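You operate a simulated robot arm through the tools that you are given. There is no shell and no other tool.

Carry out the task below with a simulated robot arm. There is one attempt and no reset: what you move stays moved.

Task
Turn the knob to MAX, seal the purple bag and press it into the yellow cell.
Fine: One push of the yellow button, with the knob set first and left there; the blue tray ends out; leave the sealer on. Where these are worked on the way, their far stop is far enough and under half their travel is too little: blue tray.

The check looks at the end state, three seconds after you hand in, the way a careful person would. Anything else that was tipped, shoved, dropped, spilled or broken makes it a failure. Lids that push on must go on centred and level and be pressed home; caps that screw on are set level and turned clockwise until they are tight.

Robot
A 6-joint arm with a four-finger gripper, fixed in place. Base frame: the origin is at the foot of the arm, x ahead of it, y to its left, z up; the work surface is at about z = 0.802. Lengths are in m, angles in degrees, forces in N, time in s.
With the tool pointing down near the work surface it reaches from about 0.3 to 0.7 m from the base axis. Its first joint turns from -166.0 to 166.0 degrees. Payload 3.43 kg.
The tool frame sits at the grasp point between the pads (the TCP): z along the fingers, y along the line on which they close. The tips reach 0.03 m beyond it. The gripper opens to 0.12 m. The gripper's body begins 0.085 m behind the TCP.
Orientation is told as [roll, pitch, yaw] about the base's x, y, z axes, in that order, counted from this pose: with the fingers straight down and closing along the base's y, the tool's x points along the base's -x, its y along +y and its z along -z.

Tools
- The arm moves only by the tool jog_arm. Its argument "targets" is one flat list of numbers, 7 for each row, row after row: the turn, a rotation vector about the tool's x, y, z in degrees, then the shift along the tool's x, y, z in m, then the gripper command, from -1 (fully open) to 1 (shut), values between in proportion. In form: [ax, ay, az, dx, dy, dz, grip, ax, ay, az, dx, dy, dz, grip, ...]. A call has 1 to 20 rows; each row is the pose to reach, as a shift and turn from the pose commanded when the call began, along the tool's axes at that moment. A row lasts 0.2 s, in which the tool goes at most 0.05 m and 8.6 degrees; a call with a longer step from one row to the next is refused whole, and so is a gripper value outside its range. Where a pose cannot be reached the arm comes as near as it can. A force on the tool above 40 N (or 10 N above the force at the start of the call, whichever is more), or a blocked arm, ends the call early, and 0.2 s more pass. The fingers move at their own pace and stop on an object; they squeeze with about 24 N. The grip force told is the motor's: it shows also when the fingers shut on nothing. Time passes only in rows, and 0.2 s behind the last, so rows that repeat a pose let the fingers close. It gives the time, the measured TCP pose, the force on the tool (base axes), the opening and the grip force at its end, in the units of the frame above (readings bear some noise), with the torque about the TCP (base axes, N m) and any sound that the robot's microphone picked up, and new pictures: "pictures" is both (left out), scene, wrist or none.
- Cameras (640 x 400 px; columns grow to the right, rows downward): "scene" is fixed at [0.0501, 0.4969, 1.3597]; the picture's right is [-0.56, -0.83, 0.00], its down [-0.45, 0.30, -0.84] and it looks along [0.70, -0.47, -0.54] (base axes); focal length 351 px, centre (320, 200). "wrist" rides on the gripper at [0.071, -0.017, -0.121] in the tool frame; the picture's right is [0.23, 0.97, 0.00], its down [-0.81, 0.19, -0.55] and it looks along [-0.54, 0.13, 0.83] (tool axes); focal length 275 px, centre (320, 200). There is no depth. A picture from a camera that has moved, and an enlarged one, comes with that camera's place and axes in the base frame and with its lens.
- slide_trunk(by): slides the trunk up (or, below 0, down) by that many m; the arm rides with it, the base frame stays. It gives what a move gives, with no picture.
- enlarge(camera, box): a new picture of the part [left, top, right, bottom] of that camera's present view, enlarged. The clock stands still meanwhile.
- finish_job(): hands the job in; it is judged then, once.

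Nothing tells you positions but the pictures and the camera data. Unless the task says otherwise, let go and move clear before handing in.

The tools are called after ">>>" as a command line: name --argument value ..., lists and objects as JSON in quotes. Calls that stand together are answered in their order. jog_arm: Moves the arm, as the interface text tells. Its arguments: {"type":"object","properties":{"targets":{"type":"array","items":{"type":"number"}},"pictures":{"type":"string","enum":["both","scene","wrist","none"]}},"required":["targets"]} The other tools are called the same way: slide_trunk (by) slides the trunk up or down; enlarge (camera, box) takes an enlarged picture of a part of a camera's view; finish_job () hands the job in.

At the start:

```text
time_s: 0.0
ee_pos: [0.3345, 0.2822, 1.1825]
ee_rot: [0.0, 0.0, 0.0]
force: [0.6, 0.7, -0.6]
ft_torque: [0.03, 0.01, 0.0]
opening: 0.1201
grip_force: 0.2
trunk travel left (down, up): [-0.075, 0.365]
```

scene: 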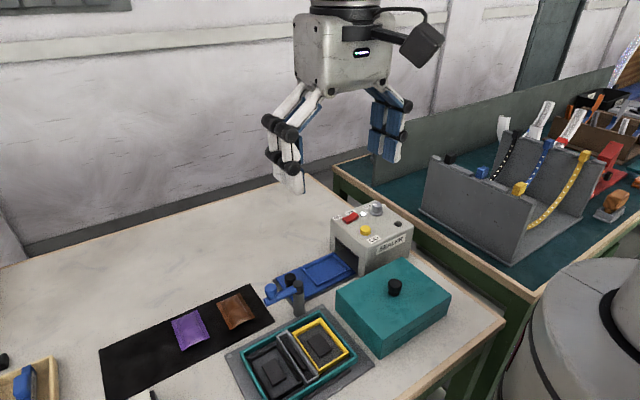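
wrist: 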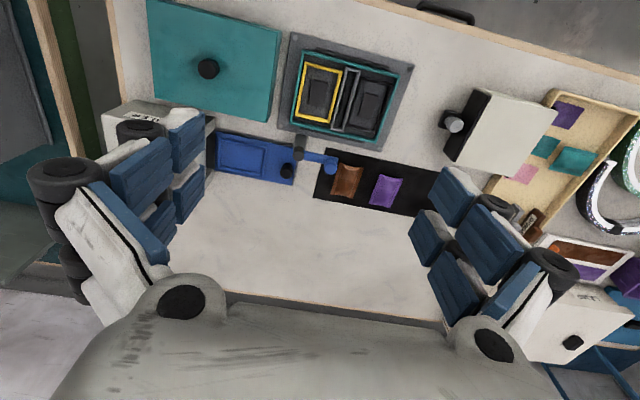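

I see a sealer with a blue tray, a two-cell box (yellow-rimmed and black), a purple and a brown bag on a black mat, and a teal lid. I'll enlarge the pictures to look at the details first.

>>> enlarge --camera "scene" --box '[240, 180, 460, 318]'

>>> enlarge --camera "scene" --box '[80, 260, 400, 400]'

>>> enlarge --camera "wrist" --box '[100, 20, 430, 226]'

>>> enlarge --camera "wrist" --box '[400, 60, 640, 400]'

```text
2.90 times, centred on (350, 249) of scene
camera zoom: at [0.0501, 0.4969, 1.3597], right [-0.56, -0.83, 0.0], down [-0.45, 0.3, -0.84], along [0.7, -0.47, -0.54], focal length 1016 px, centre (233, 58)
```

zoom: 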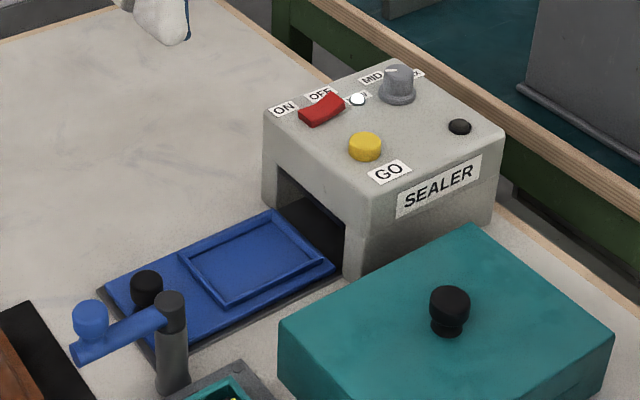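

```text
2.00 times, centred on (240, 330) of scene
camera zoom: at [0.0501, 0.4969, 1.3597], right [-0.56, -0.83, 0.0], down [-0.45, 0.3, -0.84], along [0.7, -0.47, -0.54], focal length 701 px, centre (480, -60)
```

zoom: 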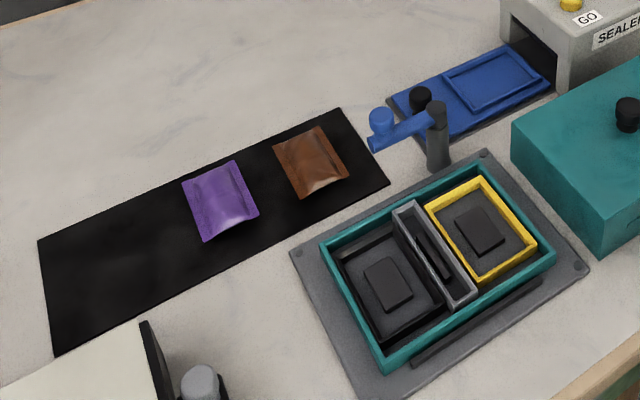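

```text
1.94 times, centred on (265, 123) of wrist
camera zoom: at [0.2648, 0.266, 1.3031], right [-0.23, 0.97, 0.0], down [0.81, 0.19, 0.55], along [0.54, 0.13, -0.83], focal length 534 px, centre (427, 349)
```

zoom: 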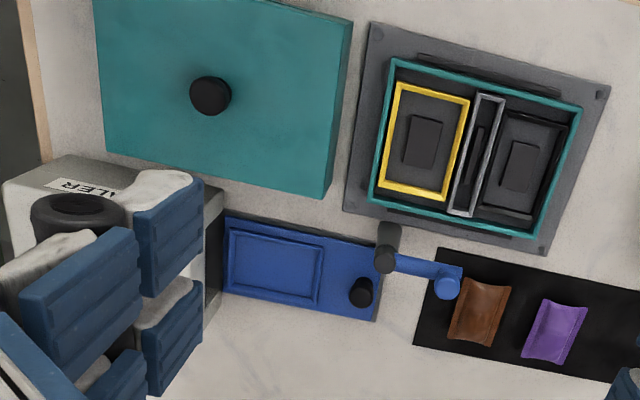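

```text
1.18 times, centred on (520, 230) of wrist
camera zoom: at [0.2648, 0.266, 1.3031], right [-0.23, 0.97, 0.0], down [0.81, 0.19, 0.55], along [0.54, 0.13, -0.83], focal length 324 px, centre (85, 165)
```

zoom: 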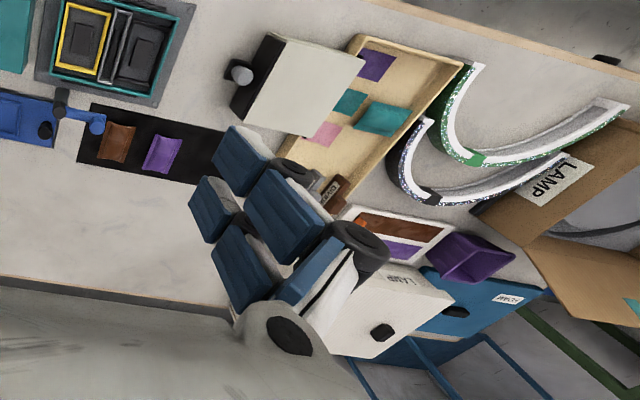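

The sealer sits at about (0.50, 0.04), its tray reaching out toward +y; the bags lie near (0.5, 0.35). I'll go over the sealer, high up, to read its knob, switch and labels.

>>> jog_arm --targets '[0, 0, 0, 0, -0.045, 0.012, -1, 0, 0, 0, 0, -0.09, 0.024, -1, 0, 0, 0, 0, -0.135, 0.036, -1, 0, 0, 0, -0.005, -0.18, 0.048, -1, 0, 0, 0, -0.01, -0.225, 0.06, -1, 0, 0, 0, -0.015, -0.266, 0.07, -1]'

```text
time_s: 1.4
ee_pos: [0.3491, 0.0144, 1.1128]
ee_rot: [-0.1, 0.0, 0.0]
force: [-0.4, -0.2, -0.5]
ft_torque: [0.05, -0.03, -0.01]
opening: 0.1199
grip_force: 0.1
trunk travel left (down, up): [-0.075, 0.365]
camera wrist: at [0.2789, -0.0015, 1.2326], right [-0.23, 0.97, 0.0], down [0.81, 0.19, 0.55], along [0.54, 0.13, -0.83], focal length 275 px, centre (320, 200)
```

scene: 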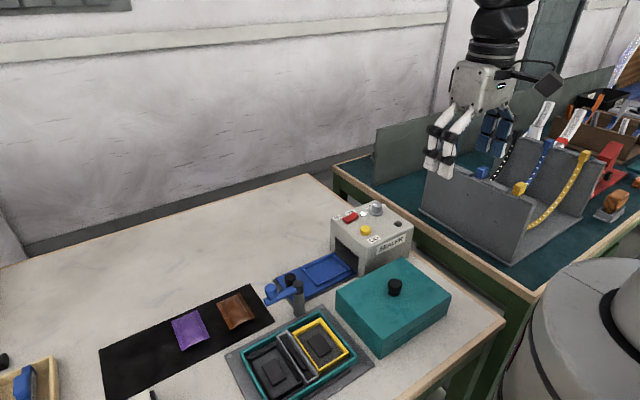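
wrist: 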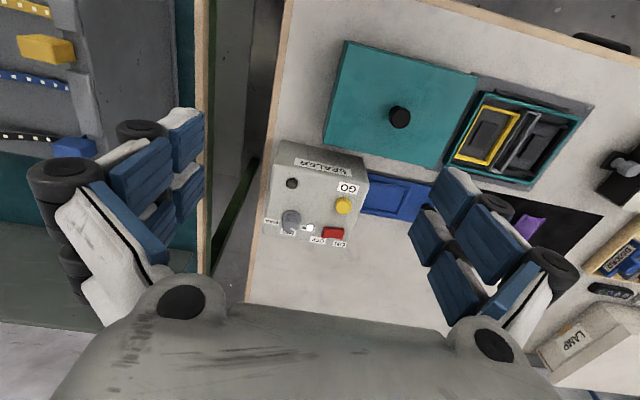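

>>> enlarge --camera "wrist" --box '[250, 130, 380, 260]'

>>> enlarge --camera "wrist" --box '[300, 30, 620, 230]'

>>> enlarge --camera "scene" --box '[325, 190, 425, 252]'

```text
3.08 times, centred on (315, 195) of wrist
camera zoom: at [0.2789, -0.0015, 1.2326], right [-0.23, 0.97, 0.0], down [0.81, 0.19, 0.55], along [0.54, 0.13, -0.83], focal length 847 px, centre (335, 215)
```

zoom: 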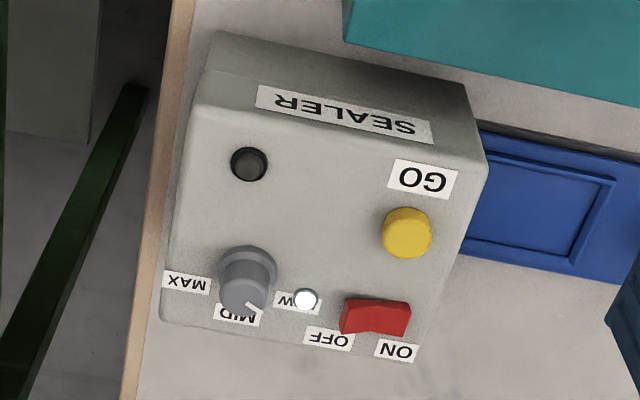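

```text
2.00 times, centred on (460, 130) of wrist
camera zoom: at [0.2789, -0.0015, 1.2326], right [-0.23, 0.97, 0.0], down [0.81, 0.19, 0.55], along [0.54, 0.13, -0.83], focal length 551 px, centre (40, 340)
```

zoom: 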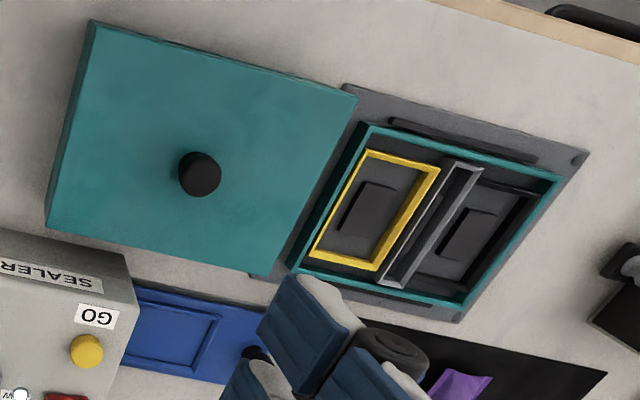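

```text
6.40 times, centred on (375, 221) of scene
camera zoom: at [0.0501, 0.4969, 1.3597], right [-0.56, -0.83, 0.0], down [-0.45, 0.3, -0.84], along [0.7, -0.47, -0.54], focal length 2244 px, centre (-32, 66)
```

zoom: 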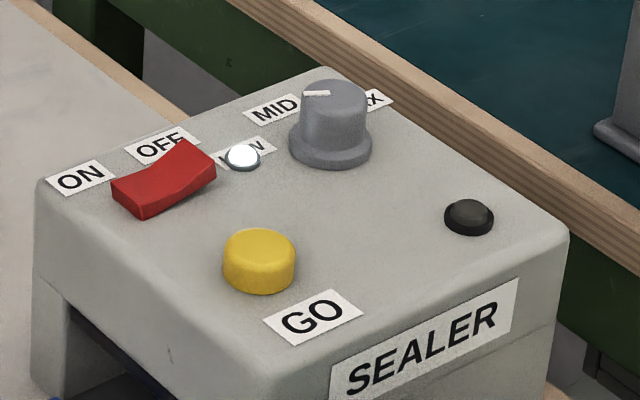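

The sealer looks switched on: the lamp is lit and the rocker is down on the ON side. The knob points at LOW, with MAX about 100° clockwise from there. Next I'll look at the bags, the tray and the blue swing lever from closer.

>>> jog_arm --targets '[0, 0, 0, 0, 0.045, 0.01, -1, 0, 0, 0, 0, 0.09, 0.02, -1, 0, 0, 0, 0, 0.135, 0.03, -1, 0, 0, 0, 0, 0.18, 0.04, -1, 0, 0, 0, -0.01, 0.225, 0.05, -1, 0, 0, 0, -0.01, 0.27, 0.06, -1, 0, 0, 0, -0.01, 0.315, 0.07, -1, 0, 0, 0, -0.01, 0.36, 0.08, -1, 0, 0, 0, -0.01, 0.386, 0.083, -1]'

>>> enlarge --camera "wrist" --box '[160, 0, 480, 200]'

>>> enlarge --camera "wrist" --box '[240, 60, 440, 230]'

```text
time_s: 3.4
ee_pos: [0.3583, 0.4035, 1.029]
ee_rot: [0.0, 0.0, -0.1]
force: [0.3, 0.2, -0.5]
ft_torque: [-0.03, -0.01, 0.0]
opening: 0.1202
grip_force: 0.1
trunk travel left (down, up): [-0.075, 0.365]
camera wrist: at [0.289, 0.3871, 1.1504], right [-0.23, 0.97, 0.0], down [0.81, 0.19, 0.55], along [0.54, 0.13, -0.83], focal length 275 px, centre (320, 200)
```

scene: 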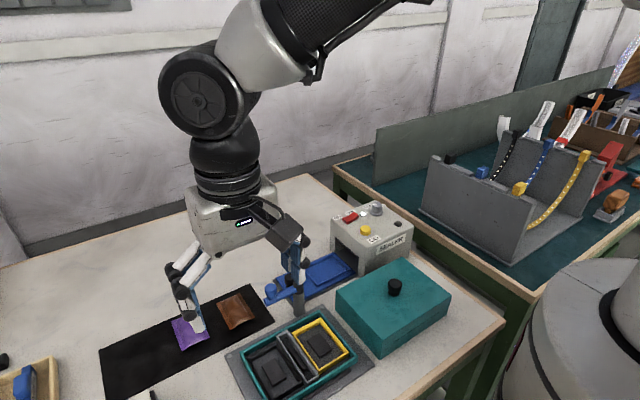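
wrist: 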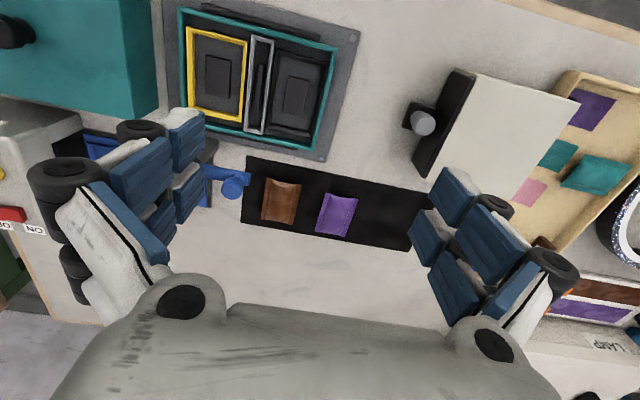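

```text
2.00 times, centred on (320, 100) of wrist
camera zoom: at [0.289, 0.3871, 1.1504], right [-0.23, 0.97, 0.0], down [0.81, 0.19, 0.55], along [0.54, 0.13, -0.83], focal length 551 px, centre (320, 400)
```

zoom: 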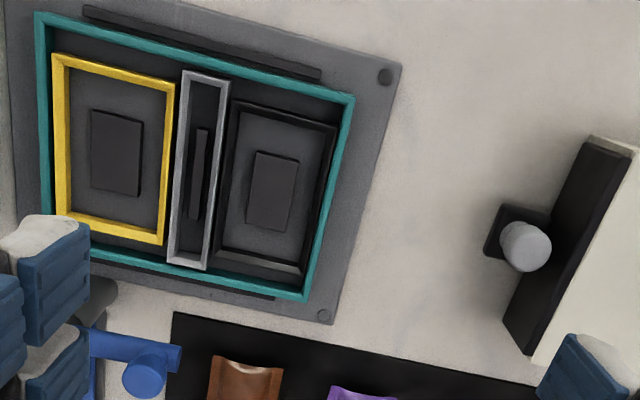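

```text
2.35 times, centred on (340, 145) of wrist
camera zoom: at [0.289, 0.3871, 1.1504], right [-0.23, 0.97, 0.0], down [0.81, 0.19, 0.55], along [0.54, 0.13, -0.83], focal length 648 px, centre (273, 329)
```

zoom: 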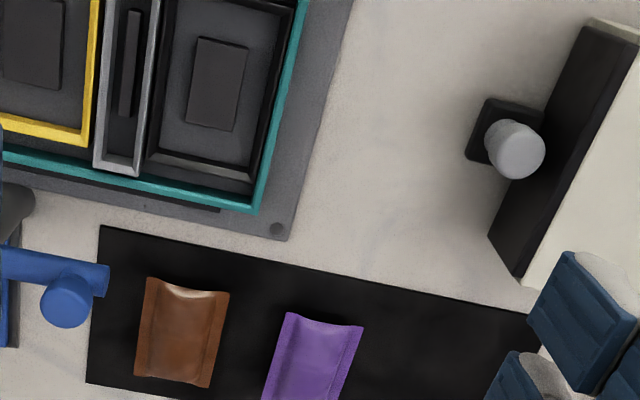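

The purple bag lies at about (0.537, 0.471), about 8 cm long along x and 5 cm wide. The yellow cell centre is at about (0.369, 0.291), and the tray recess at about (0.526, 0.172) with its long side along y. The knob comes first, so I'll go over it and look at it closely.

>>> jog_arm --targets '[0, 0, 0, -0.01, -0.04, -0.002, -1, 0, 0, 0, -0.02, -0.08, -0.004, -1, 0, 0, 0, -0.03, -0.12, -0.006, -1, 0, 0, 0, -0.04, -0.16, -0.008, -1, 0, 0, 0, -0.05, -0.2, -0.01, -1, 0, 0, 0, -0.06, -0.24, -0.012, -1, 0, 0, 0, -0.07, -0.28, -0.014, -1, 0, 0, 0, -0.08, -0.32, -0.016, -1, 0, 0, 0, -0.09, -0.36, -0.018, -1, 0, 0, 0, -0.1, -0.4, -0.02, -1]'

>>> enlarge --camera "wrist" --box '[230, 100, 430, 260]'

>>> enlarge --camera "scene" --box '[180, 220, 380, 345]'

```text
time_s: 5.6
ee_pos: [0.4602, 0.0032, 1.0479]
ee_rot: [0.1, 0.0, 0.0]
force: [-0.1, 0.4, -0.4]
ft_torque: [0.04, 0.02, -0.02]
opening: 0.1198
grip_force: 0.0
trunk travel left (down, up): [-0.075, 0.365]
camera wrist: at [0.3903, -0.0139, 1.1681], right [-0.23, 0.97, 0.0], down [0.81, 0.19, 0.55], along [0.54, 0.13, -0.83], focal length 275 px, centre (320, 200)
```

scene: 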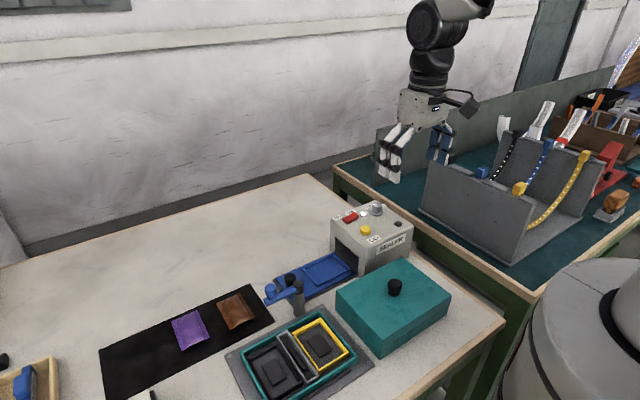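
wrist: 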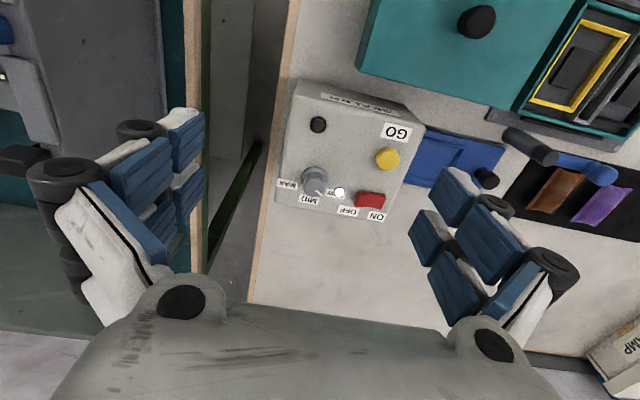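

```text
2.50 times, centred on (330, 180) of wrist
camera zoom: at [0.3903, -0.0139, 1.1681], right [-0.23, 0.97, 0.0], down [0.81, 0.19, 0.55], along [0.54, 0.13, -0.83], focal length 688 px, centre (295, 250)
```

zoom: 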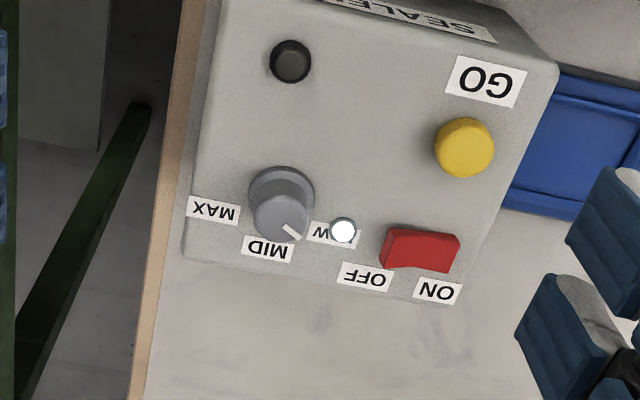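

```text
3.20 times, centred on (280, 282) of scene
camera zoom: at [0.0501, 0.4969, 1.3597], right [-0.56, -0.83, 0.0], down [-0.45, 0.3, -0.84], along [0.7, -0.47, -0.54], focal length 1122 px, centre (448, -64)
```

zoom: 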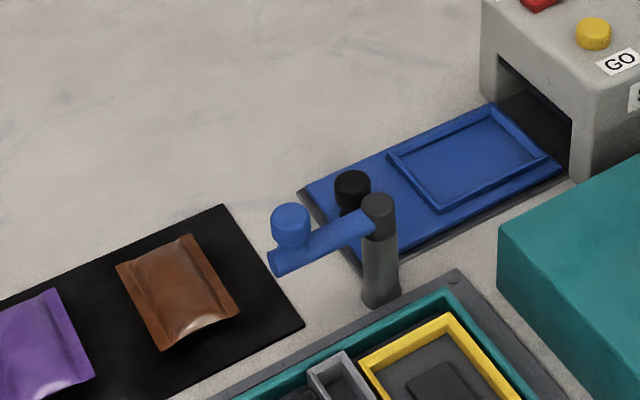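

The two wrist views place the knob top at about (0.540, 0.015, 0.916) and the GO button top at (0.496, 0.084, 0.908). The pointer is at LOW (+50°) and MAX is near -56°. I'll go above the knob with the gripper pre-turned by +50°.

>>> jog_arm --targets '[0, 0, -8.3, -0.013, 0.002, 0.008, -0.5, 0, 0, -16.6, -0.026, 0.004, 0.016, 0, 0, 0, -25, -0.039, 0.006, 0.024, 0.167, 0, 0, -33.3, -0.052, 0.008, 0.032, 0.167, 0, 0, -41.6, -0.065, 0.01, 0.04, 0.167, 0, 0, -50, -0.0795, 0.012, 0.05, 0.167, 0, 0, -50, -0.0795, 0.012, 0.05, 0.167]'

>>> enlarge --camera "wrist" --box '[150, 100, 490, 320]'

>>> enlarge --camera "scene" --box '[315, 160, 435, 235]'

```text
time_s: 7.2
ee_pos: [0.5411, 0.0139, 1.0001]
ee_rot: [0.0, 0.0, 50.1]
force: [0.2, -0.4, 0.0]
ft_torque: [0.0, 0.02, 0.03]
opening: 0.0497
grip_force: 0.0
trunk travel left (down, up): [-0.075, 0.365]
camera wrist: at [0.5086, -0.0515, 1.1201], right [-0.89, 0.45, 0.0], down [0.37, 0.74, 0.55], along [0.25, 0.49, -0.83], focal length 275 px, centre (320, 200)
```

scene: 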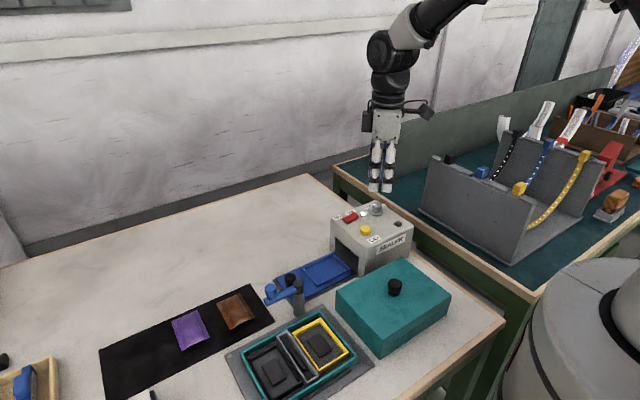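
wrist: 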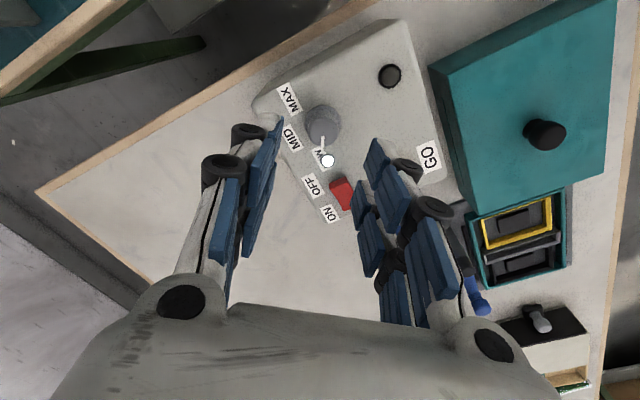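

```text
1.82 times, centred on (320, 210) of wrist
camera zoom: at [0.5086, -0.0515, 1.1201], right [-0.89, 0.45, 0.0], down [0.37, 0.74, 0.55], along [0.25, 0.49, -0.83], focal length 500 px, centre (320, 182)
```

zoom: 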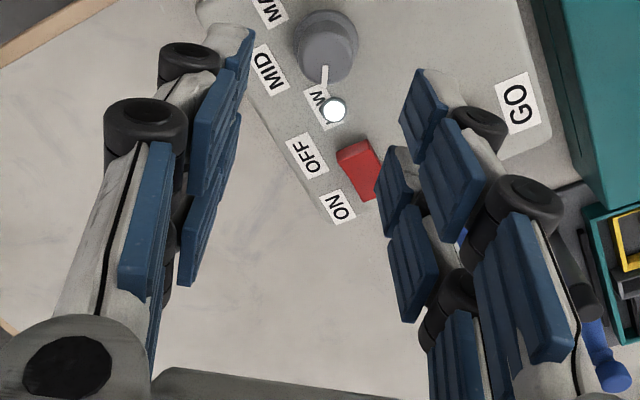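

```text
5.33 times, centred on (375, 198) of scene
camera zoom: at [0.0501, 0.4969, 1.3597], right [-0.56, -0.83, 0.0], down [-0.45, 0.3, -0.84], along [0.7, -0.47, -0.54], focal length 1870 px, centre (27, 213)
```

zoom: 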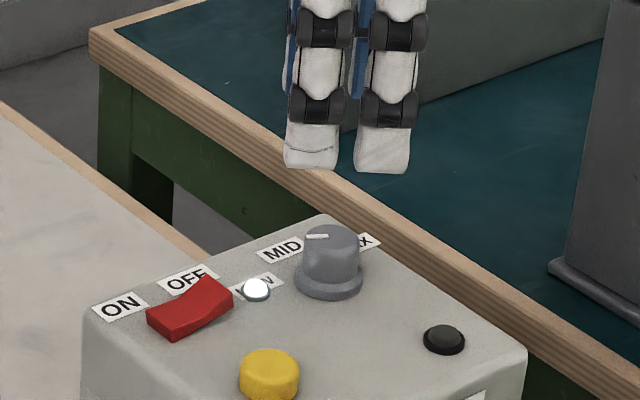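

The gripper sits centred over the knob. I'll lower the fingertips around the knob body and close.

>>> jog_arm --targets '[0, 0, 0, 0, 0.002, 0.03, 0.167, 0, 0, 0, 0, 0.002, 0.055, 0.167, 0, 0, 0, 0, 0.002, 0.068, 0.167, 0, 0, 0, 0, 0.002, 0.068, 0.167]'

>>> enlarge --camera "scene" --box '[315, 160, 435, 235]'

```text
time_s: 8.2
ee_pos: [0.5375, 0.0144, 0.9334]
ee_rot: [0.1, -0.1, 50.0]
force: [-1.4, 0.5, -0.1]
ft_torque: [0.03, 0.02, 0.0]
opening: 0.0501
grip_force: 0.0
trunk travel left (down, up): [-0.075, 0.365]
camera wrist: at [0.5067, -0.0491, 1.0525], right [-0.89, 0.45, 0.0], down [0.37, 0.74, 0.55], along [0.25, 0.49, -0.83], focal length 275 px, centre (320, 200)
```

scene: 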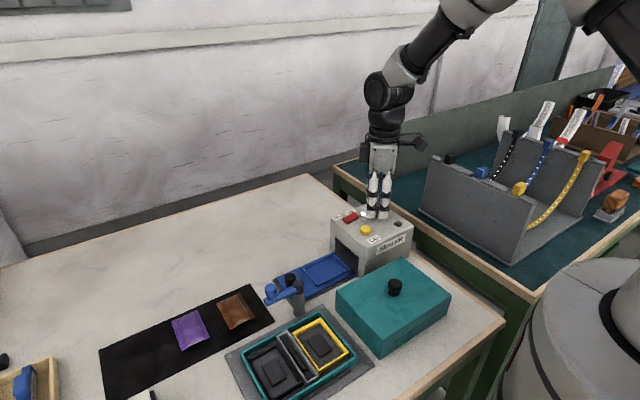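
wrist: 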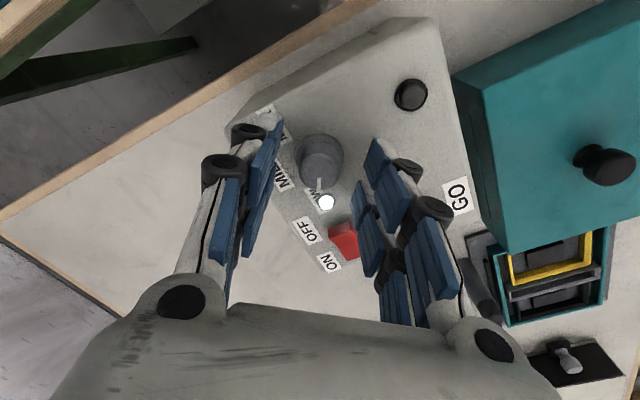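

```text
5.33 times, centred on (375, 198) of scene
camera zoom: at [0.0501, 0.4969, 1.3597], right [-0.56, -0.83, 0.0], down [-0.45, 0.3, -0.84], along [0.7, -0.47, -0.54], focal length 1870 px, centre (27, 213)
```

zoom: 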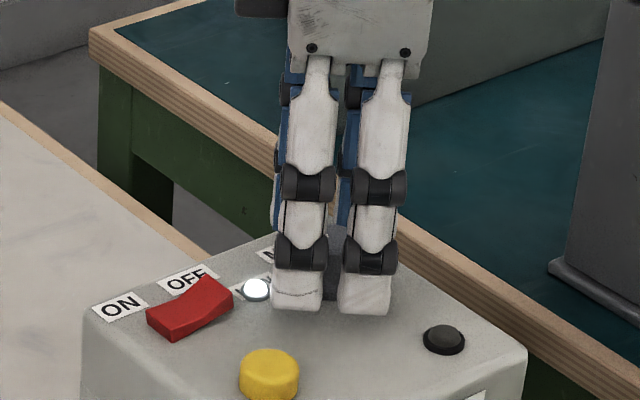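

The fingers straddle the knob and it is centred. I'll close on it.

>>> jog_arm --targets '[0, 0, 0, 0, 0, 0, 1, 0, 0, 0, 0, 0, 0, 1, 0, 0, 0, 0, 0, 0, 1]' --pictures "wrist"

```text
time_s: 9.0
ee_pos: [0.5391, 0.0149, 0.9318]
ee_rot: [0.0, 0.0, 50.0]
force: [1.5, -1.9, 0.4]
ft_torque: [-0.13, 0.07, -0.02]
opening: 0.0254
grip_force: 34.6
trunk travel left (down, up): [-0.075, 0.365]
camera wrist: at [0.507, -0.0495, 1.0526], right [-0.89, 0.45, 0.0], down [0.37, 0.74, 0.55], along [0.25, 0.49, -0.83], focal length 275 px, centre (320, 200)
```

wrist: 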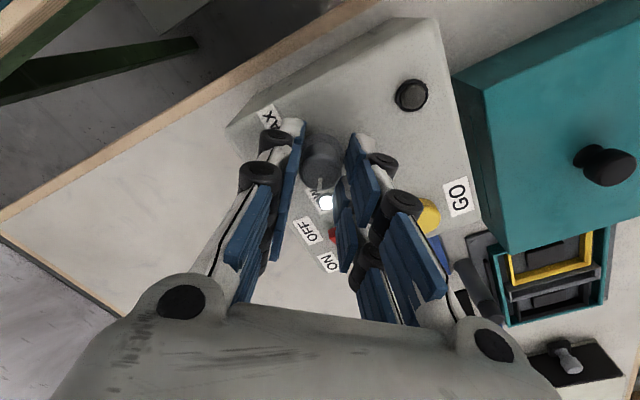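

The knob is gripped at 25 mm across. I'll turn it clockwise (seen from above) by 96° and check.

>>> jog_arm --targets '[0, 0, 8, 0, 0, 0, 1, 0, 0, 16, 0, 0, 0, 1, 0, 0, 24, 0, 0, 0, 1, 0, 0, 32, 0, 0, 0, 1, 0, 0, 40, 0, 0, 0, 1, 0, 0, 48, 0, 0, 0, 1, 0, 0, 56, 0, 0, 0, 1, 0, 0, 64, 0, 0, 0, 1, 0, 0, 72, 0, 0, 0, 1, 0, 0, 80, 0, 0, 0, 1, 0, 0, 88, 0, 0, 0, 1, 0, 0, 96, 0, 0, 0, 1]'

>>> enlarge --camera "wrist" --box '[220, 80, 420, 240]'

```text
time_s: 11.6
ee_pos: [0.5386, 0.0136, 0.9329]
ee_rot: [0.2, -0.1, -46.3]
force: [9.6, -10.1, 17.2]
ft_torque: [-0.76, -0.71, -0.01]
opening: 0.0245
grip_force: 45.4
trunk travel left (down, up): [-0.075, 0.365]
camera wrist: at [0.4775, 0.0546, 1.0527], right [0.54, 0.84, 0.0], down [0.7, -0.45, 0.55], along [0.47, -0.3, -0.83], focal length 275 px, centre (320, 200)
```

scene: 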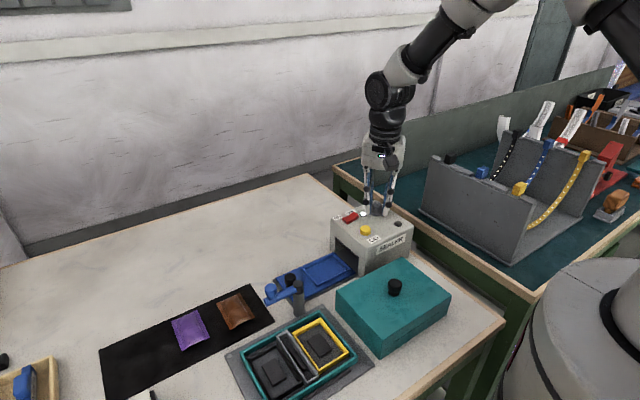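
wrist: 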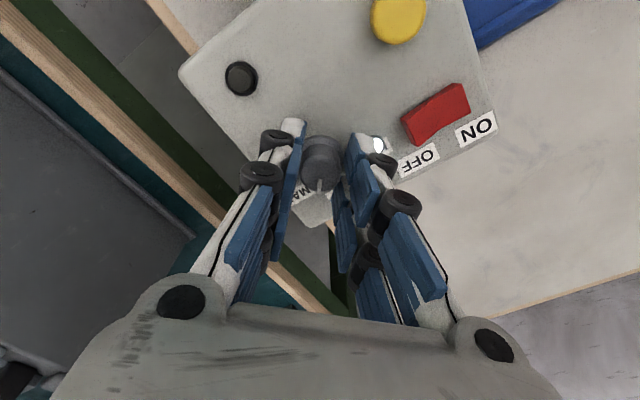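

```text
2.50 times, centred on (320, 160) of wrist
camera zoom: at [0.4775, 0.0546, 1.0527], right [0.54, 0.84, 0.0], down [0.7, -0.45, 0.55], along [0.47, -0.3, -0.83], focal length 688 px, centre (320, 300)
```

zoom: 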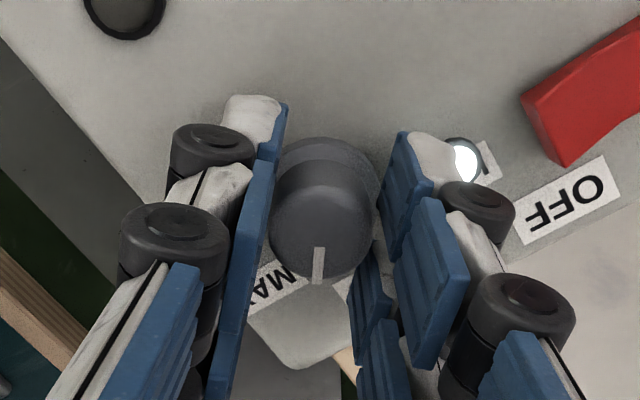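

The pointer has followed and is now a few degrees short of the MAX label. I'll turn a little further and check.

>>> jog_arm --targets '[0, 0, 4, 0, 0, 0, 1, 0, 0, 8, 0, 0, 0, 1, 0, 0, 8, 0, 0, 0, 1]' --pictures "wrist"

>>> enlarge --camera "wrist" --box '[220, 80, 420, 240]'

```text
time_s: 12.4
ee_pos: [0.5384, 0.0144, 0.9336]
ee_rot: [0.1, 0.0, -54.1]
force: [10.6, -7.5, 17.3]
ft_torque: [-0.6, -0.68, 0.02]
opening: 0.0243
grip_force: 45.3
trunk travel left (down, up): [-0.075, 0.365]
camera wrist: at [0.4837, 0.0627, 1.0528], right [0.65, 0.76, 0.0], down [0.63, -0.55, 0.55], along [0.42, -0.36, -0.83], focal length 275 px, centre (320, 200)
```

wrist: 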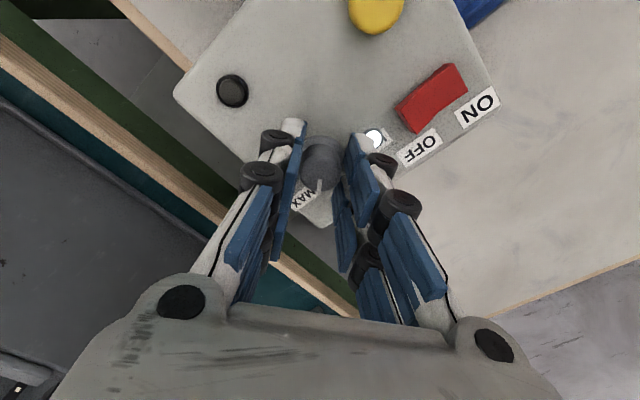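

```text
2.50 times, centred on (320, 160) of wrist
camera zoom: at [0.4837, 0.0627, 1.0528], right [0.65, 0.76, 0.0], down [0.63, -0.55, 0.55], along [0.42, -0.36, -0.83], focal length 688 px, centre (320, 300)
```

zoom: 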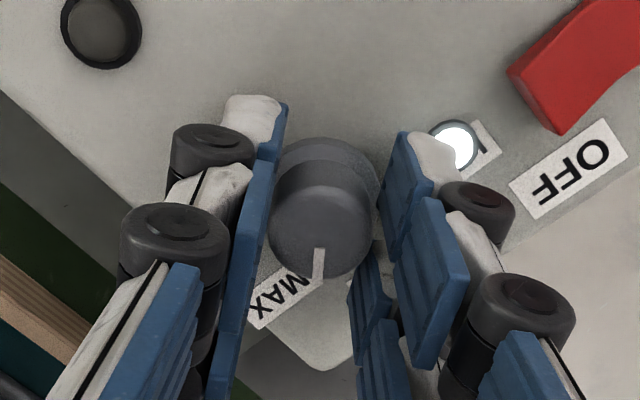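

The knob is still following without resistance. I'll nudge it another 4° toward the label and watch the torque, then release, back off and verify.

>>> jog_arm --targets '[0, 0, 4, 0, 0, 0, 1, 0, 0, 4, 0, 0, 0, 1]' --pictures "wrist"

>>> enlarge --camera "wrist" --box '[220, 80, 420, 240]'

```text
time_s: 13.0
ee_pos: [0.5383, 0.0147, 0.9333]
ee_rot: [0.1, -0.1, -58.1]
force: [10.7, -6.5, 19.2]
ft_torque: [-0.21, -0.33, 0.03]
opening: 0.0247
grip_force: 45.3
trunk travel left (down, up): [-0.075, 0.365]
camera wrist: at [0.4871, 0.0665, 1.0528], right [0.7, 0.71, 0.0], down [0.59, -0.59, 0.55], along [0.39, -0.39, -0.83], focal length 275 px, centre (320, 200)
```

wrist: 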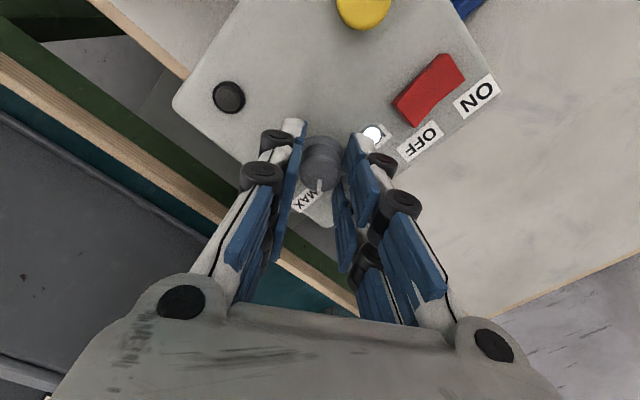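

```text
2.50 times, centred on (320, 160) of wrist
camera zoom: at [0.4871, 0.0665, 1.0528], right [0.7, 0.71, 0.0], down [0.59, -0.59, 0.55], along [0.39, -0.39, -0.83], focal length 688 px, centre (320, 300)
```

zoom: 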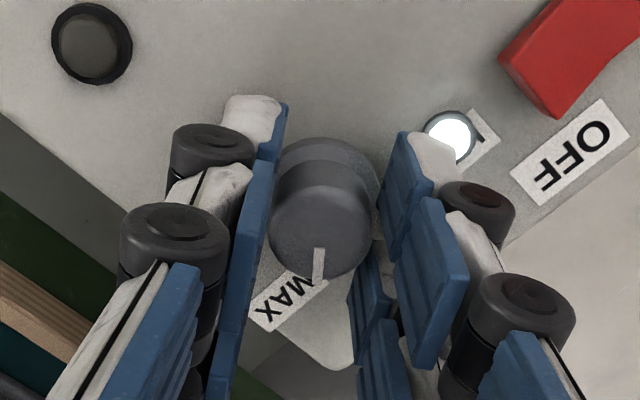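

Released next, straight up, then back to yaw 0 for a clear look at the pointer.

>>> jog_arm --targets '[0, 0, 0, 0, 0, 0, 0.167, 0, 0, 0, 0, 0, 0, 0.167, 0, 0, 0, 0, 0, 0, 0.167, 0, 0, 0, 0, 0, -0.03, 0.167, 0, 0, 0, 0, 0, -0.07, 0.167, 0, 0, 0, 0, 0, -0.115, 0.167]' --pictures "none"

>>> jog_arm --targets '[0, 0, -8.3, 0.01, 0, 0, 0.167, 0, 0, -16.6, 0.02, 0, 0, 0.167, 0, 0, -24.9, 0.03, 0, 0, 0.167, 0, 0, -33.2, 0.04, 0, 0, 0.167, 0, 0, -41.5, 0.05, 0, 0, 0.167, 0, 0, -49.8, 0.055, 0, 0, 0.167, 0, 0, -58.1, 0.06, 0, 0, 0.167]'

>>> enlarge --camera "wrist" --box '[230, 100, 430, 260]'

>>> enlarge --camera "scene" --box '[325, 190, 425, 252]'

```text
time_s: 14.4
ee_pos: [0.538, 0.0124, 1.0486]
ee_rot: [0.0, -0.1, -58.1]
force: [-0.5, -0.6, 0.4]
ft_torque: [-0.03, -0.04, 0.02]
opening: 0.0499
grip_force: 0.1
trunk travel left (down, up): [-0.075, 0.365]
```

```text
time_s: 16.0
ee_pos: [0.5063, 0.0659, 1.0469]
ee_rot: [0.0, 0.1, 0.2]
force: [0.2, 0.8, -0.3]
ft_torque: [0.01, 0.01, -0.01]
opening: 0.0498
grip_force: 0.0
trunk travel left (down, up): [-0.075, 0.365]
camera wrist: at [0.4358, 0.0488, 1.1667], right [-0.23, 0.97, 0.0], down [0.81, 0.19, 0.55], along [0.54, 0.13, -0.83], focal length 275 px, centre (320, 200)
```

scene: 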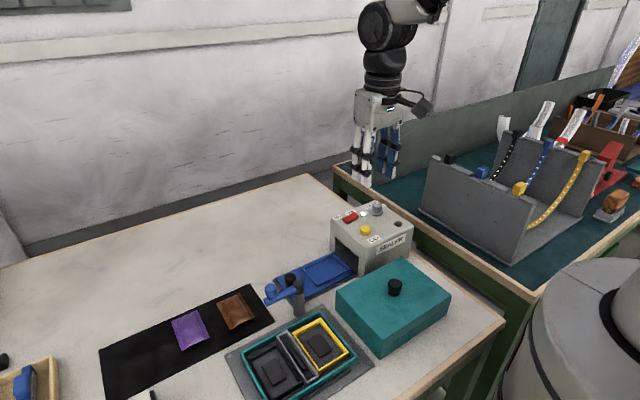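
wrist: 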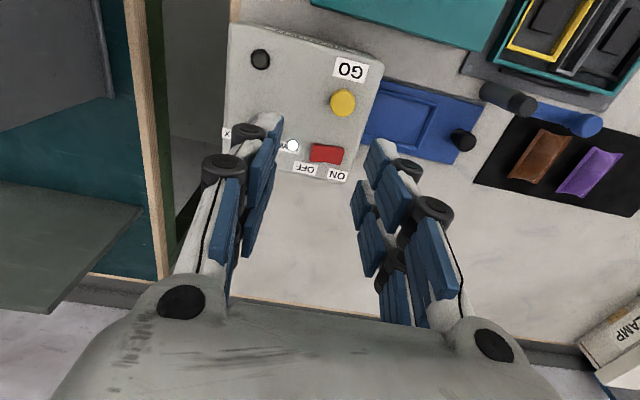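

```text
2.50 times, centred on (330, 180) of wrist
camera zoom: at [0.4358, 0.0488, 1.1667], right [-0.23, 0.97, 0.0], down [0.81, 0.19, 0.55], along [0.54, 0.13, -0.83], focal length 688 px, centre (295, 250)
```

zoom: 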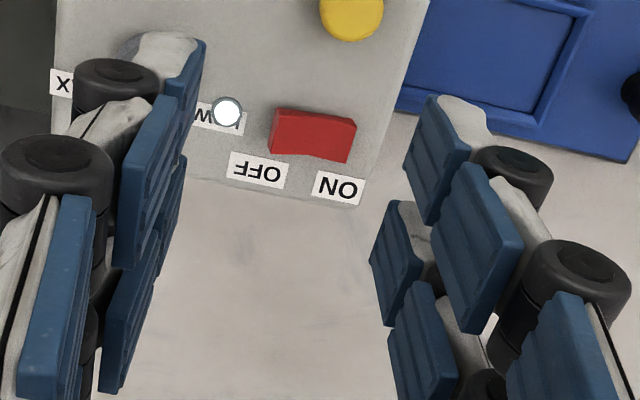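

```text
6.40 times, centred on (375, 221) of scene
camera zoom: at [0.0501, 0.4969, 1.3597], right [-0.56, -0.83, 0.0], down [-0.45, 0.3, -0.84], along [0.7, -0.47, -0.54], focal length 2244 px, centre (-32, 66)
```

zoom: 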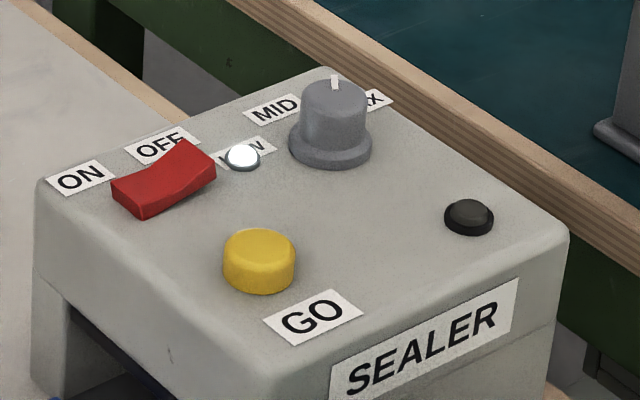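

I need the knob unobstructed: I'll move to the same viewpoint as before, so the pointer can be compared directly.

>>> jog_arm --targets '[0, 0, 0, 0.023, -0.031, 0, -0.5, 0, 0, 0, 0.046, -0.0627, 0, -1, 0, 0, 0, 0.046, -0.0627, 0, -1]' --pictures "wrist"

>>> enlarge --camera "wrist" --box '[265, 150, 365, 215]'

```text
time_s: 16.8
ee_pos: [0.461, -0.0009, 1.0467]
ee_rot: [0.1, 0.0, 0.1]
force: [-0.5, -0.7, -0.9]
ft_torque: [0.01, 0.0, -0.02]
opening: 0.1042
grip_force: 0.0
trunk travel left (down, up): [-0.075, 0.365]
camera wrist: at [0.3905, -0.0167, 1.1663], right [-0.23, 0.97, 0.0], down [0.81, 0.19, 0.55], along [0.54, 0.13, -0.83], focal length 275 px, centre (320, 200)
```

wrist: 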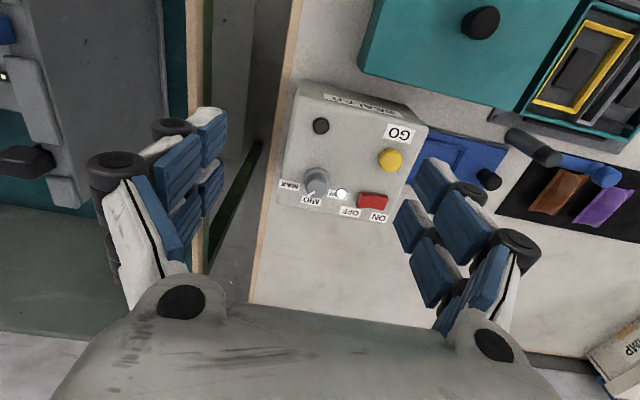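

```text
6.15 times, centred on (315, 182) of wrist
camera zoom: at [0.3905, -0.0167, 1.1663], right [-0.23, 0.97, 0.0], down [0.81, 0.19, 0.55], along [0.54, 0.13, -0.83], focal length 1694 px, centre (351, 308)
```

zoom: 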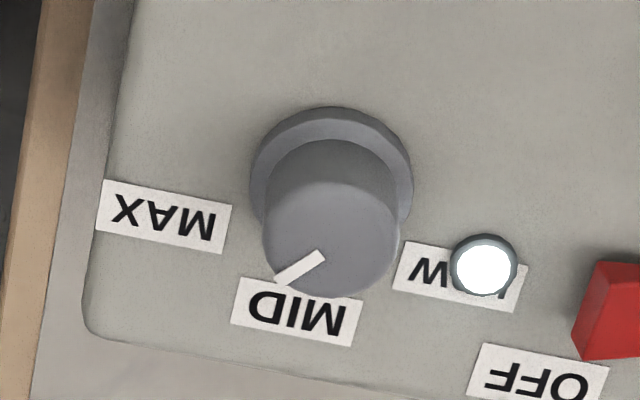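

The clear view shows the pointer at about -40° while MAX sits near -58°, so roughly 19° remain. I'll regrip at yaw +40°, clear of the lamp, and finish the turn.

>>> jog_arm --targets '[0, 0, -8, -0.016, 0.003, 0.009, -0.4, 0, 0, -16, -0.032, 0.006, 0.018, 0, 0, 0, -24, -0.048, 0.009, 0.027, 0.167, 0, 0, -32, -0.064, 0.013, 0.036, 0.167, 0, 0, -40, -0.0795, 0.0164, 0.047, 0.167, 0, 0, -40, -0.0795, 0.0164, 0.047, 0.167, 0, 0, -40, -0.0795, 0.0164, 0.047, 0.167]' --pictures "none"

>>> jog_arm --targets '[0, 0, 0, 0, 0, 0.03, 0.167, 0, 0, 0, 0, 0, 0.055, 0.167, 0, 0, 0, 0, 0, 0.068, 0.167, 0, 0, 0, 0, 0, 0.068, 0.167]'

```text
time_s: 18.4
ee_pos: [0.5379, 0.0201, 0.9993]
ee_rot: [0.0, 0.0, 40.2]
force: [0.2, -0.3, 0.7]
ft_torque: [0.01, -0.06, -0.05]
opening: 0.0499
grip_force: 0.2
trunk travel left (down, up): [-0.075, 0.365]
```

```text
time_s: 19.4
ee_pos: [0.5379, 0.0206, 0.9307]
ee_rot: [0.0, 0.0, 40.1]
force: [0.3, -0.3, 0.0]
ft_torque: [0.01, 0.03, 0.0]
opening: 0.0497
grip_force: 0.1
trunk travel left (down, up): [-0.075, 0.365]
camera wrist: at [0.4957, -0.0382, 1.0508], right [-0.8, 0.6, 0.0], down [0.5, 0.67, 0.55], along [0.33, 0.44, -0.83], focal length 275 px, centre (320, 200)
```

scene: 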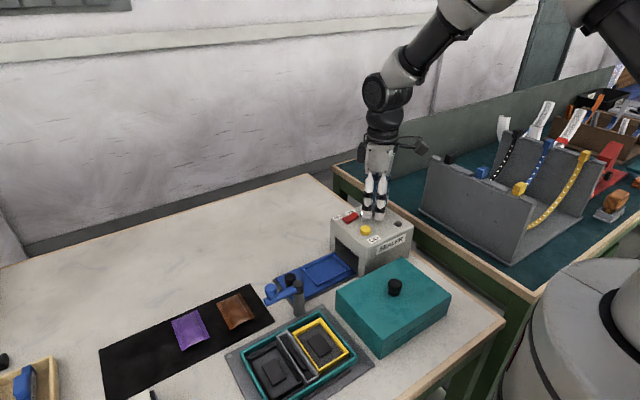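
wrist: 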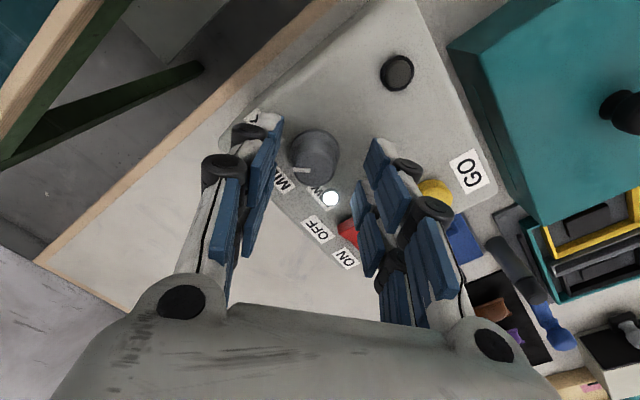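

The gripper is about 5 mm off centre; I'll correct along the closing axis, close, and turn 19°.

>>> jog_arm --targets '[0, 0, 0, 0.001, -0.0056, 0, 0.167, 0, 0, 0, 0.001, -0.0056, 0, 0.167, 0, 0, 0, 0.001, -0.0056, 0, 1, 0, 0, 0, 0.001, -0.0056, 0, 1, 0, 0, 0, 0.001, -0.0056, 0, 1]' --pictures "wrist"

>>> jog_arm --targets '[0, 0, 7, 0, 0, 0, 1, 0, 0, 14, 0, 0, 0, 1, 0, 0, 19, 0, 0, 0, 1, 0, 0, 19, 0, 0, 0, 1]' --pictures "wrist"

```text
time_s: 20.6
ee_pos: [0.5412, 0.0161, 0.932]
ee_rot: [0.1, 0.1, 40.1]
force: [-6.5, 9.1, -1.5]
ft_torque: [0.29, 0.34, -0.04]
opening: 0.0268
grip_force: 35.2
trunk travel left (down, up): [-0.075, 0.365]
camera wrist: at [0.4982, -0.0419, 1.0511], right [-0.8, 0.6, 0.0], down [0.5, 0.67, 0.55], along [0.33, 0.44, -0.83], focal length 275 px, centre (320, 200)
```

wrist: 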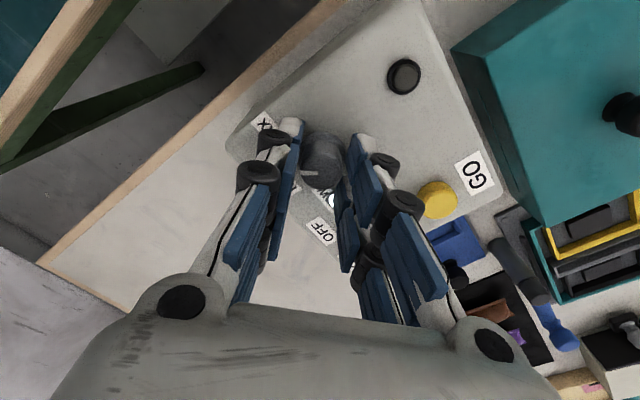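

```text
time_s: 21.6
ee_pos: [0.5403, 0.0168, 0.9301]
ee_rot: [0.0, 0.3, 21.0]
force: [-8.7, 6.2, -16.4]
ft_torque: [0.3, -0.07, -0.07]
opening: 0.0266
grip_force: 45.1
trunk travel left (down, up): [-0.075, 0.365]
camera wrist: at [0.482, -0.0251, 1.0513], right [-0.56, 0.83, 0.0], down [0.69, 0.47, 0.55], along [0.45, 0.31, -0.84], focal length 275 px, centre (320, 200)
```

wrist: 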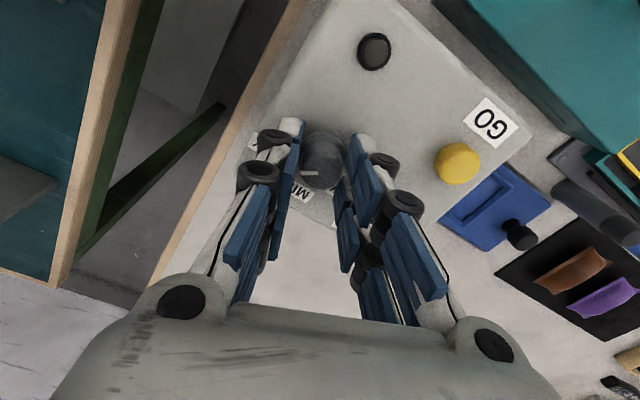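

Now release, rise and check the pointer again from the same viewpoint.

>>> jog_arm --targets '[0, 0, 0, 0, 0, 0, 0.167, 0, 0, 0, 0, 0, 0, 0.167, 0, 0, 0, 0, 0, 0, 0.167, 0, 0, 0, 0, 0, -0.03, 0.167, 0, 0, 0, 0, 0, -0.07, 0.167, 0, 0, 0, 0, 0, -0.117, 0.167, 0, 0, 7, 0.026, 0.004, -0.117, 0, 0, 0, 14, 0.052, 0.008, -0.117, -0.5, 0, 0, 21, 0.0797, 0.0129, -0.117, -1, 0, 0, 21, 0.0797, 0.0129, -0.117, -1]' --pictures "wrist"

>>> enlarge --camera "wrist" --box '[265, 150, 365, 215]'

```text
time_s: 23.8
ee_pos: [0.4634, -0.0004, 1.0495]
ee_rot: [0.1, 0.0, 0.0]
force: [-1.2, -0.5, 0.3]
ft_torque: [-0.03, -0.02, 0.05]
opening: 0.1129
grip_force: 0.0
trunk travel left (down, up): [-0.075, 0.365]
camera wrist: at [0.3934, -0.0176, 1.1699], right [-0.23, 0.97, 0.0], down [0.81, 0.19, 0.55], along [0.54, 0.13, -0.83], focal length 275 px, centre (320, 200)
```

wrist: 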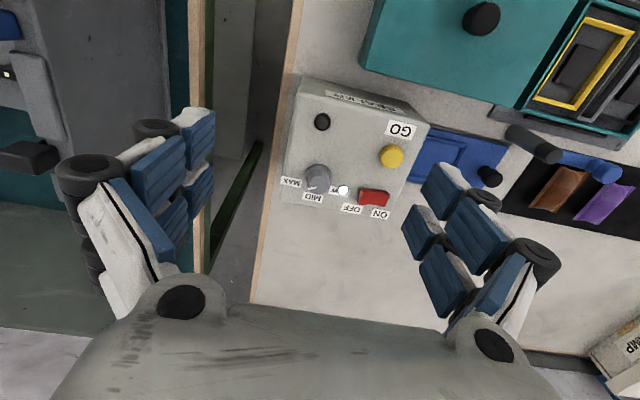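

```text
6.15 times, centred on (315, 182) of wrist
camera zoom: at [0.3934, -0.0176, 1.1699], right [-0.23, 0.97, 0.0], down [0.81, 0.19, 0.55], along [0.54, 0.13, -0.83], focal length 1694 px, centre (351, 308)
```

zoom: 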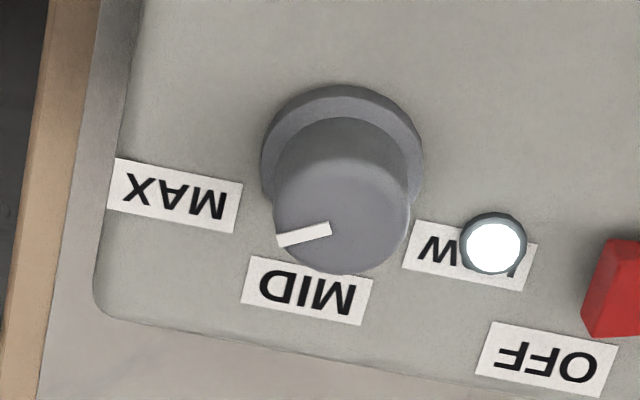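

The pointer now lines up with MAX: tick about -60°, label about -58°. Next is the purple bag, so I'll go over it for a precise look.

>>> jog_arm --targets '[0, 0, 0, 0.006, 0.044, 0.005, -1, 0, 0, 0, 0.012, 0.088, 0.01, -1, 0, 0, 0, 0.018, 0.132, 0.015, -1, 0, 0, 0, 0.024, 0.176, 0.02, -1, 0, 0, 0, 0.03, 0.22, 0.025, -1, 0, 0, 0, 0.036, 0.264, 0.03, -1, 0, 0, 0, 0.042, 0.308, 0.035, -1, 0, 0, 0, 0.048, 0.352, 0.04, -1, 0, 0, 0, 0.055, 0.396, 0.045, -1, 0, 0, 0, 0.063, 0.44, 0.05, -1, 0, 0, 0, 0.063, 0.44, 0.05, -1]' --pictures "wrist"

>>> enlarge --camera "wrist" --box '[220, 130, 420, 255]'

>>> enlarge --camera "scene" --box '[150, 280, 270, 355]'

```text
time_s: 26.2
ee_pos: [0.3974, 0.4416, 1.0011]
ee_rot: [0.0, -0.1, 0.0]
force: [0.2, 0.5, 0.0]
ft_torque: [0.0, -0.02, 0.0]
opening: 0.1198
grip_force: 0.0
trunk travel left (down, up): [-0.075, 0.365]
camera wrist: at [0.3278, 0.4238, 1.1208], right [-0.23, 0.97, 0.0], down [0.81, 0.19, 0.55], along [0.54, 0.13, -0.83], focal length 275 px, centre (320, 200)
```

wrist: 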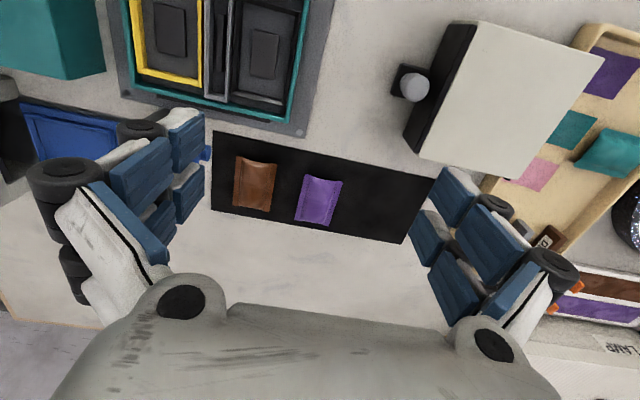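

```text
3.20 times, centred on (320, 192) of wrist
camera zoom: at [0.3278, 0.4238, 1.1208], right [-0.23, 0.97, 0.0], down [0.81, 0.19, 0.55], along [0.54, 0.13, -0.83], focal length 881 px, centre (320, 224)
```

zoom: 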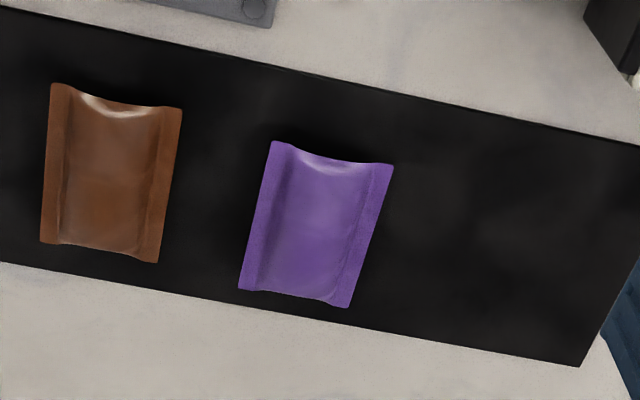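

```text
5.33 times, centred on (210, 318) of scene
camera zoom: at [0.0501, 0.4969, 1.3597], right [-0.56, -0.83, 0.0], down [-0.45, 0.3, -0.84], along [0.7, -0.47, -0.54], focal length 1870 px, centre (907, -427)
```

zoom: 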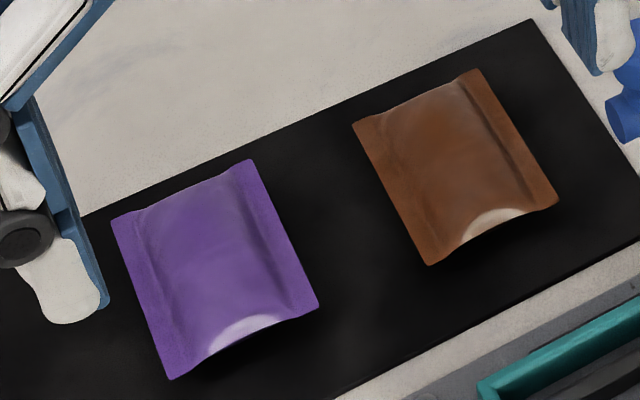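

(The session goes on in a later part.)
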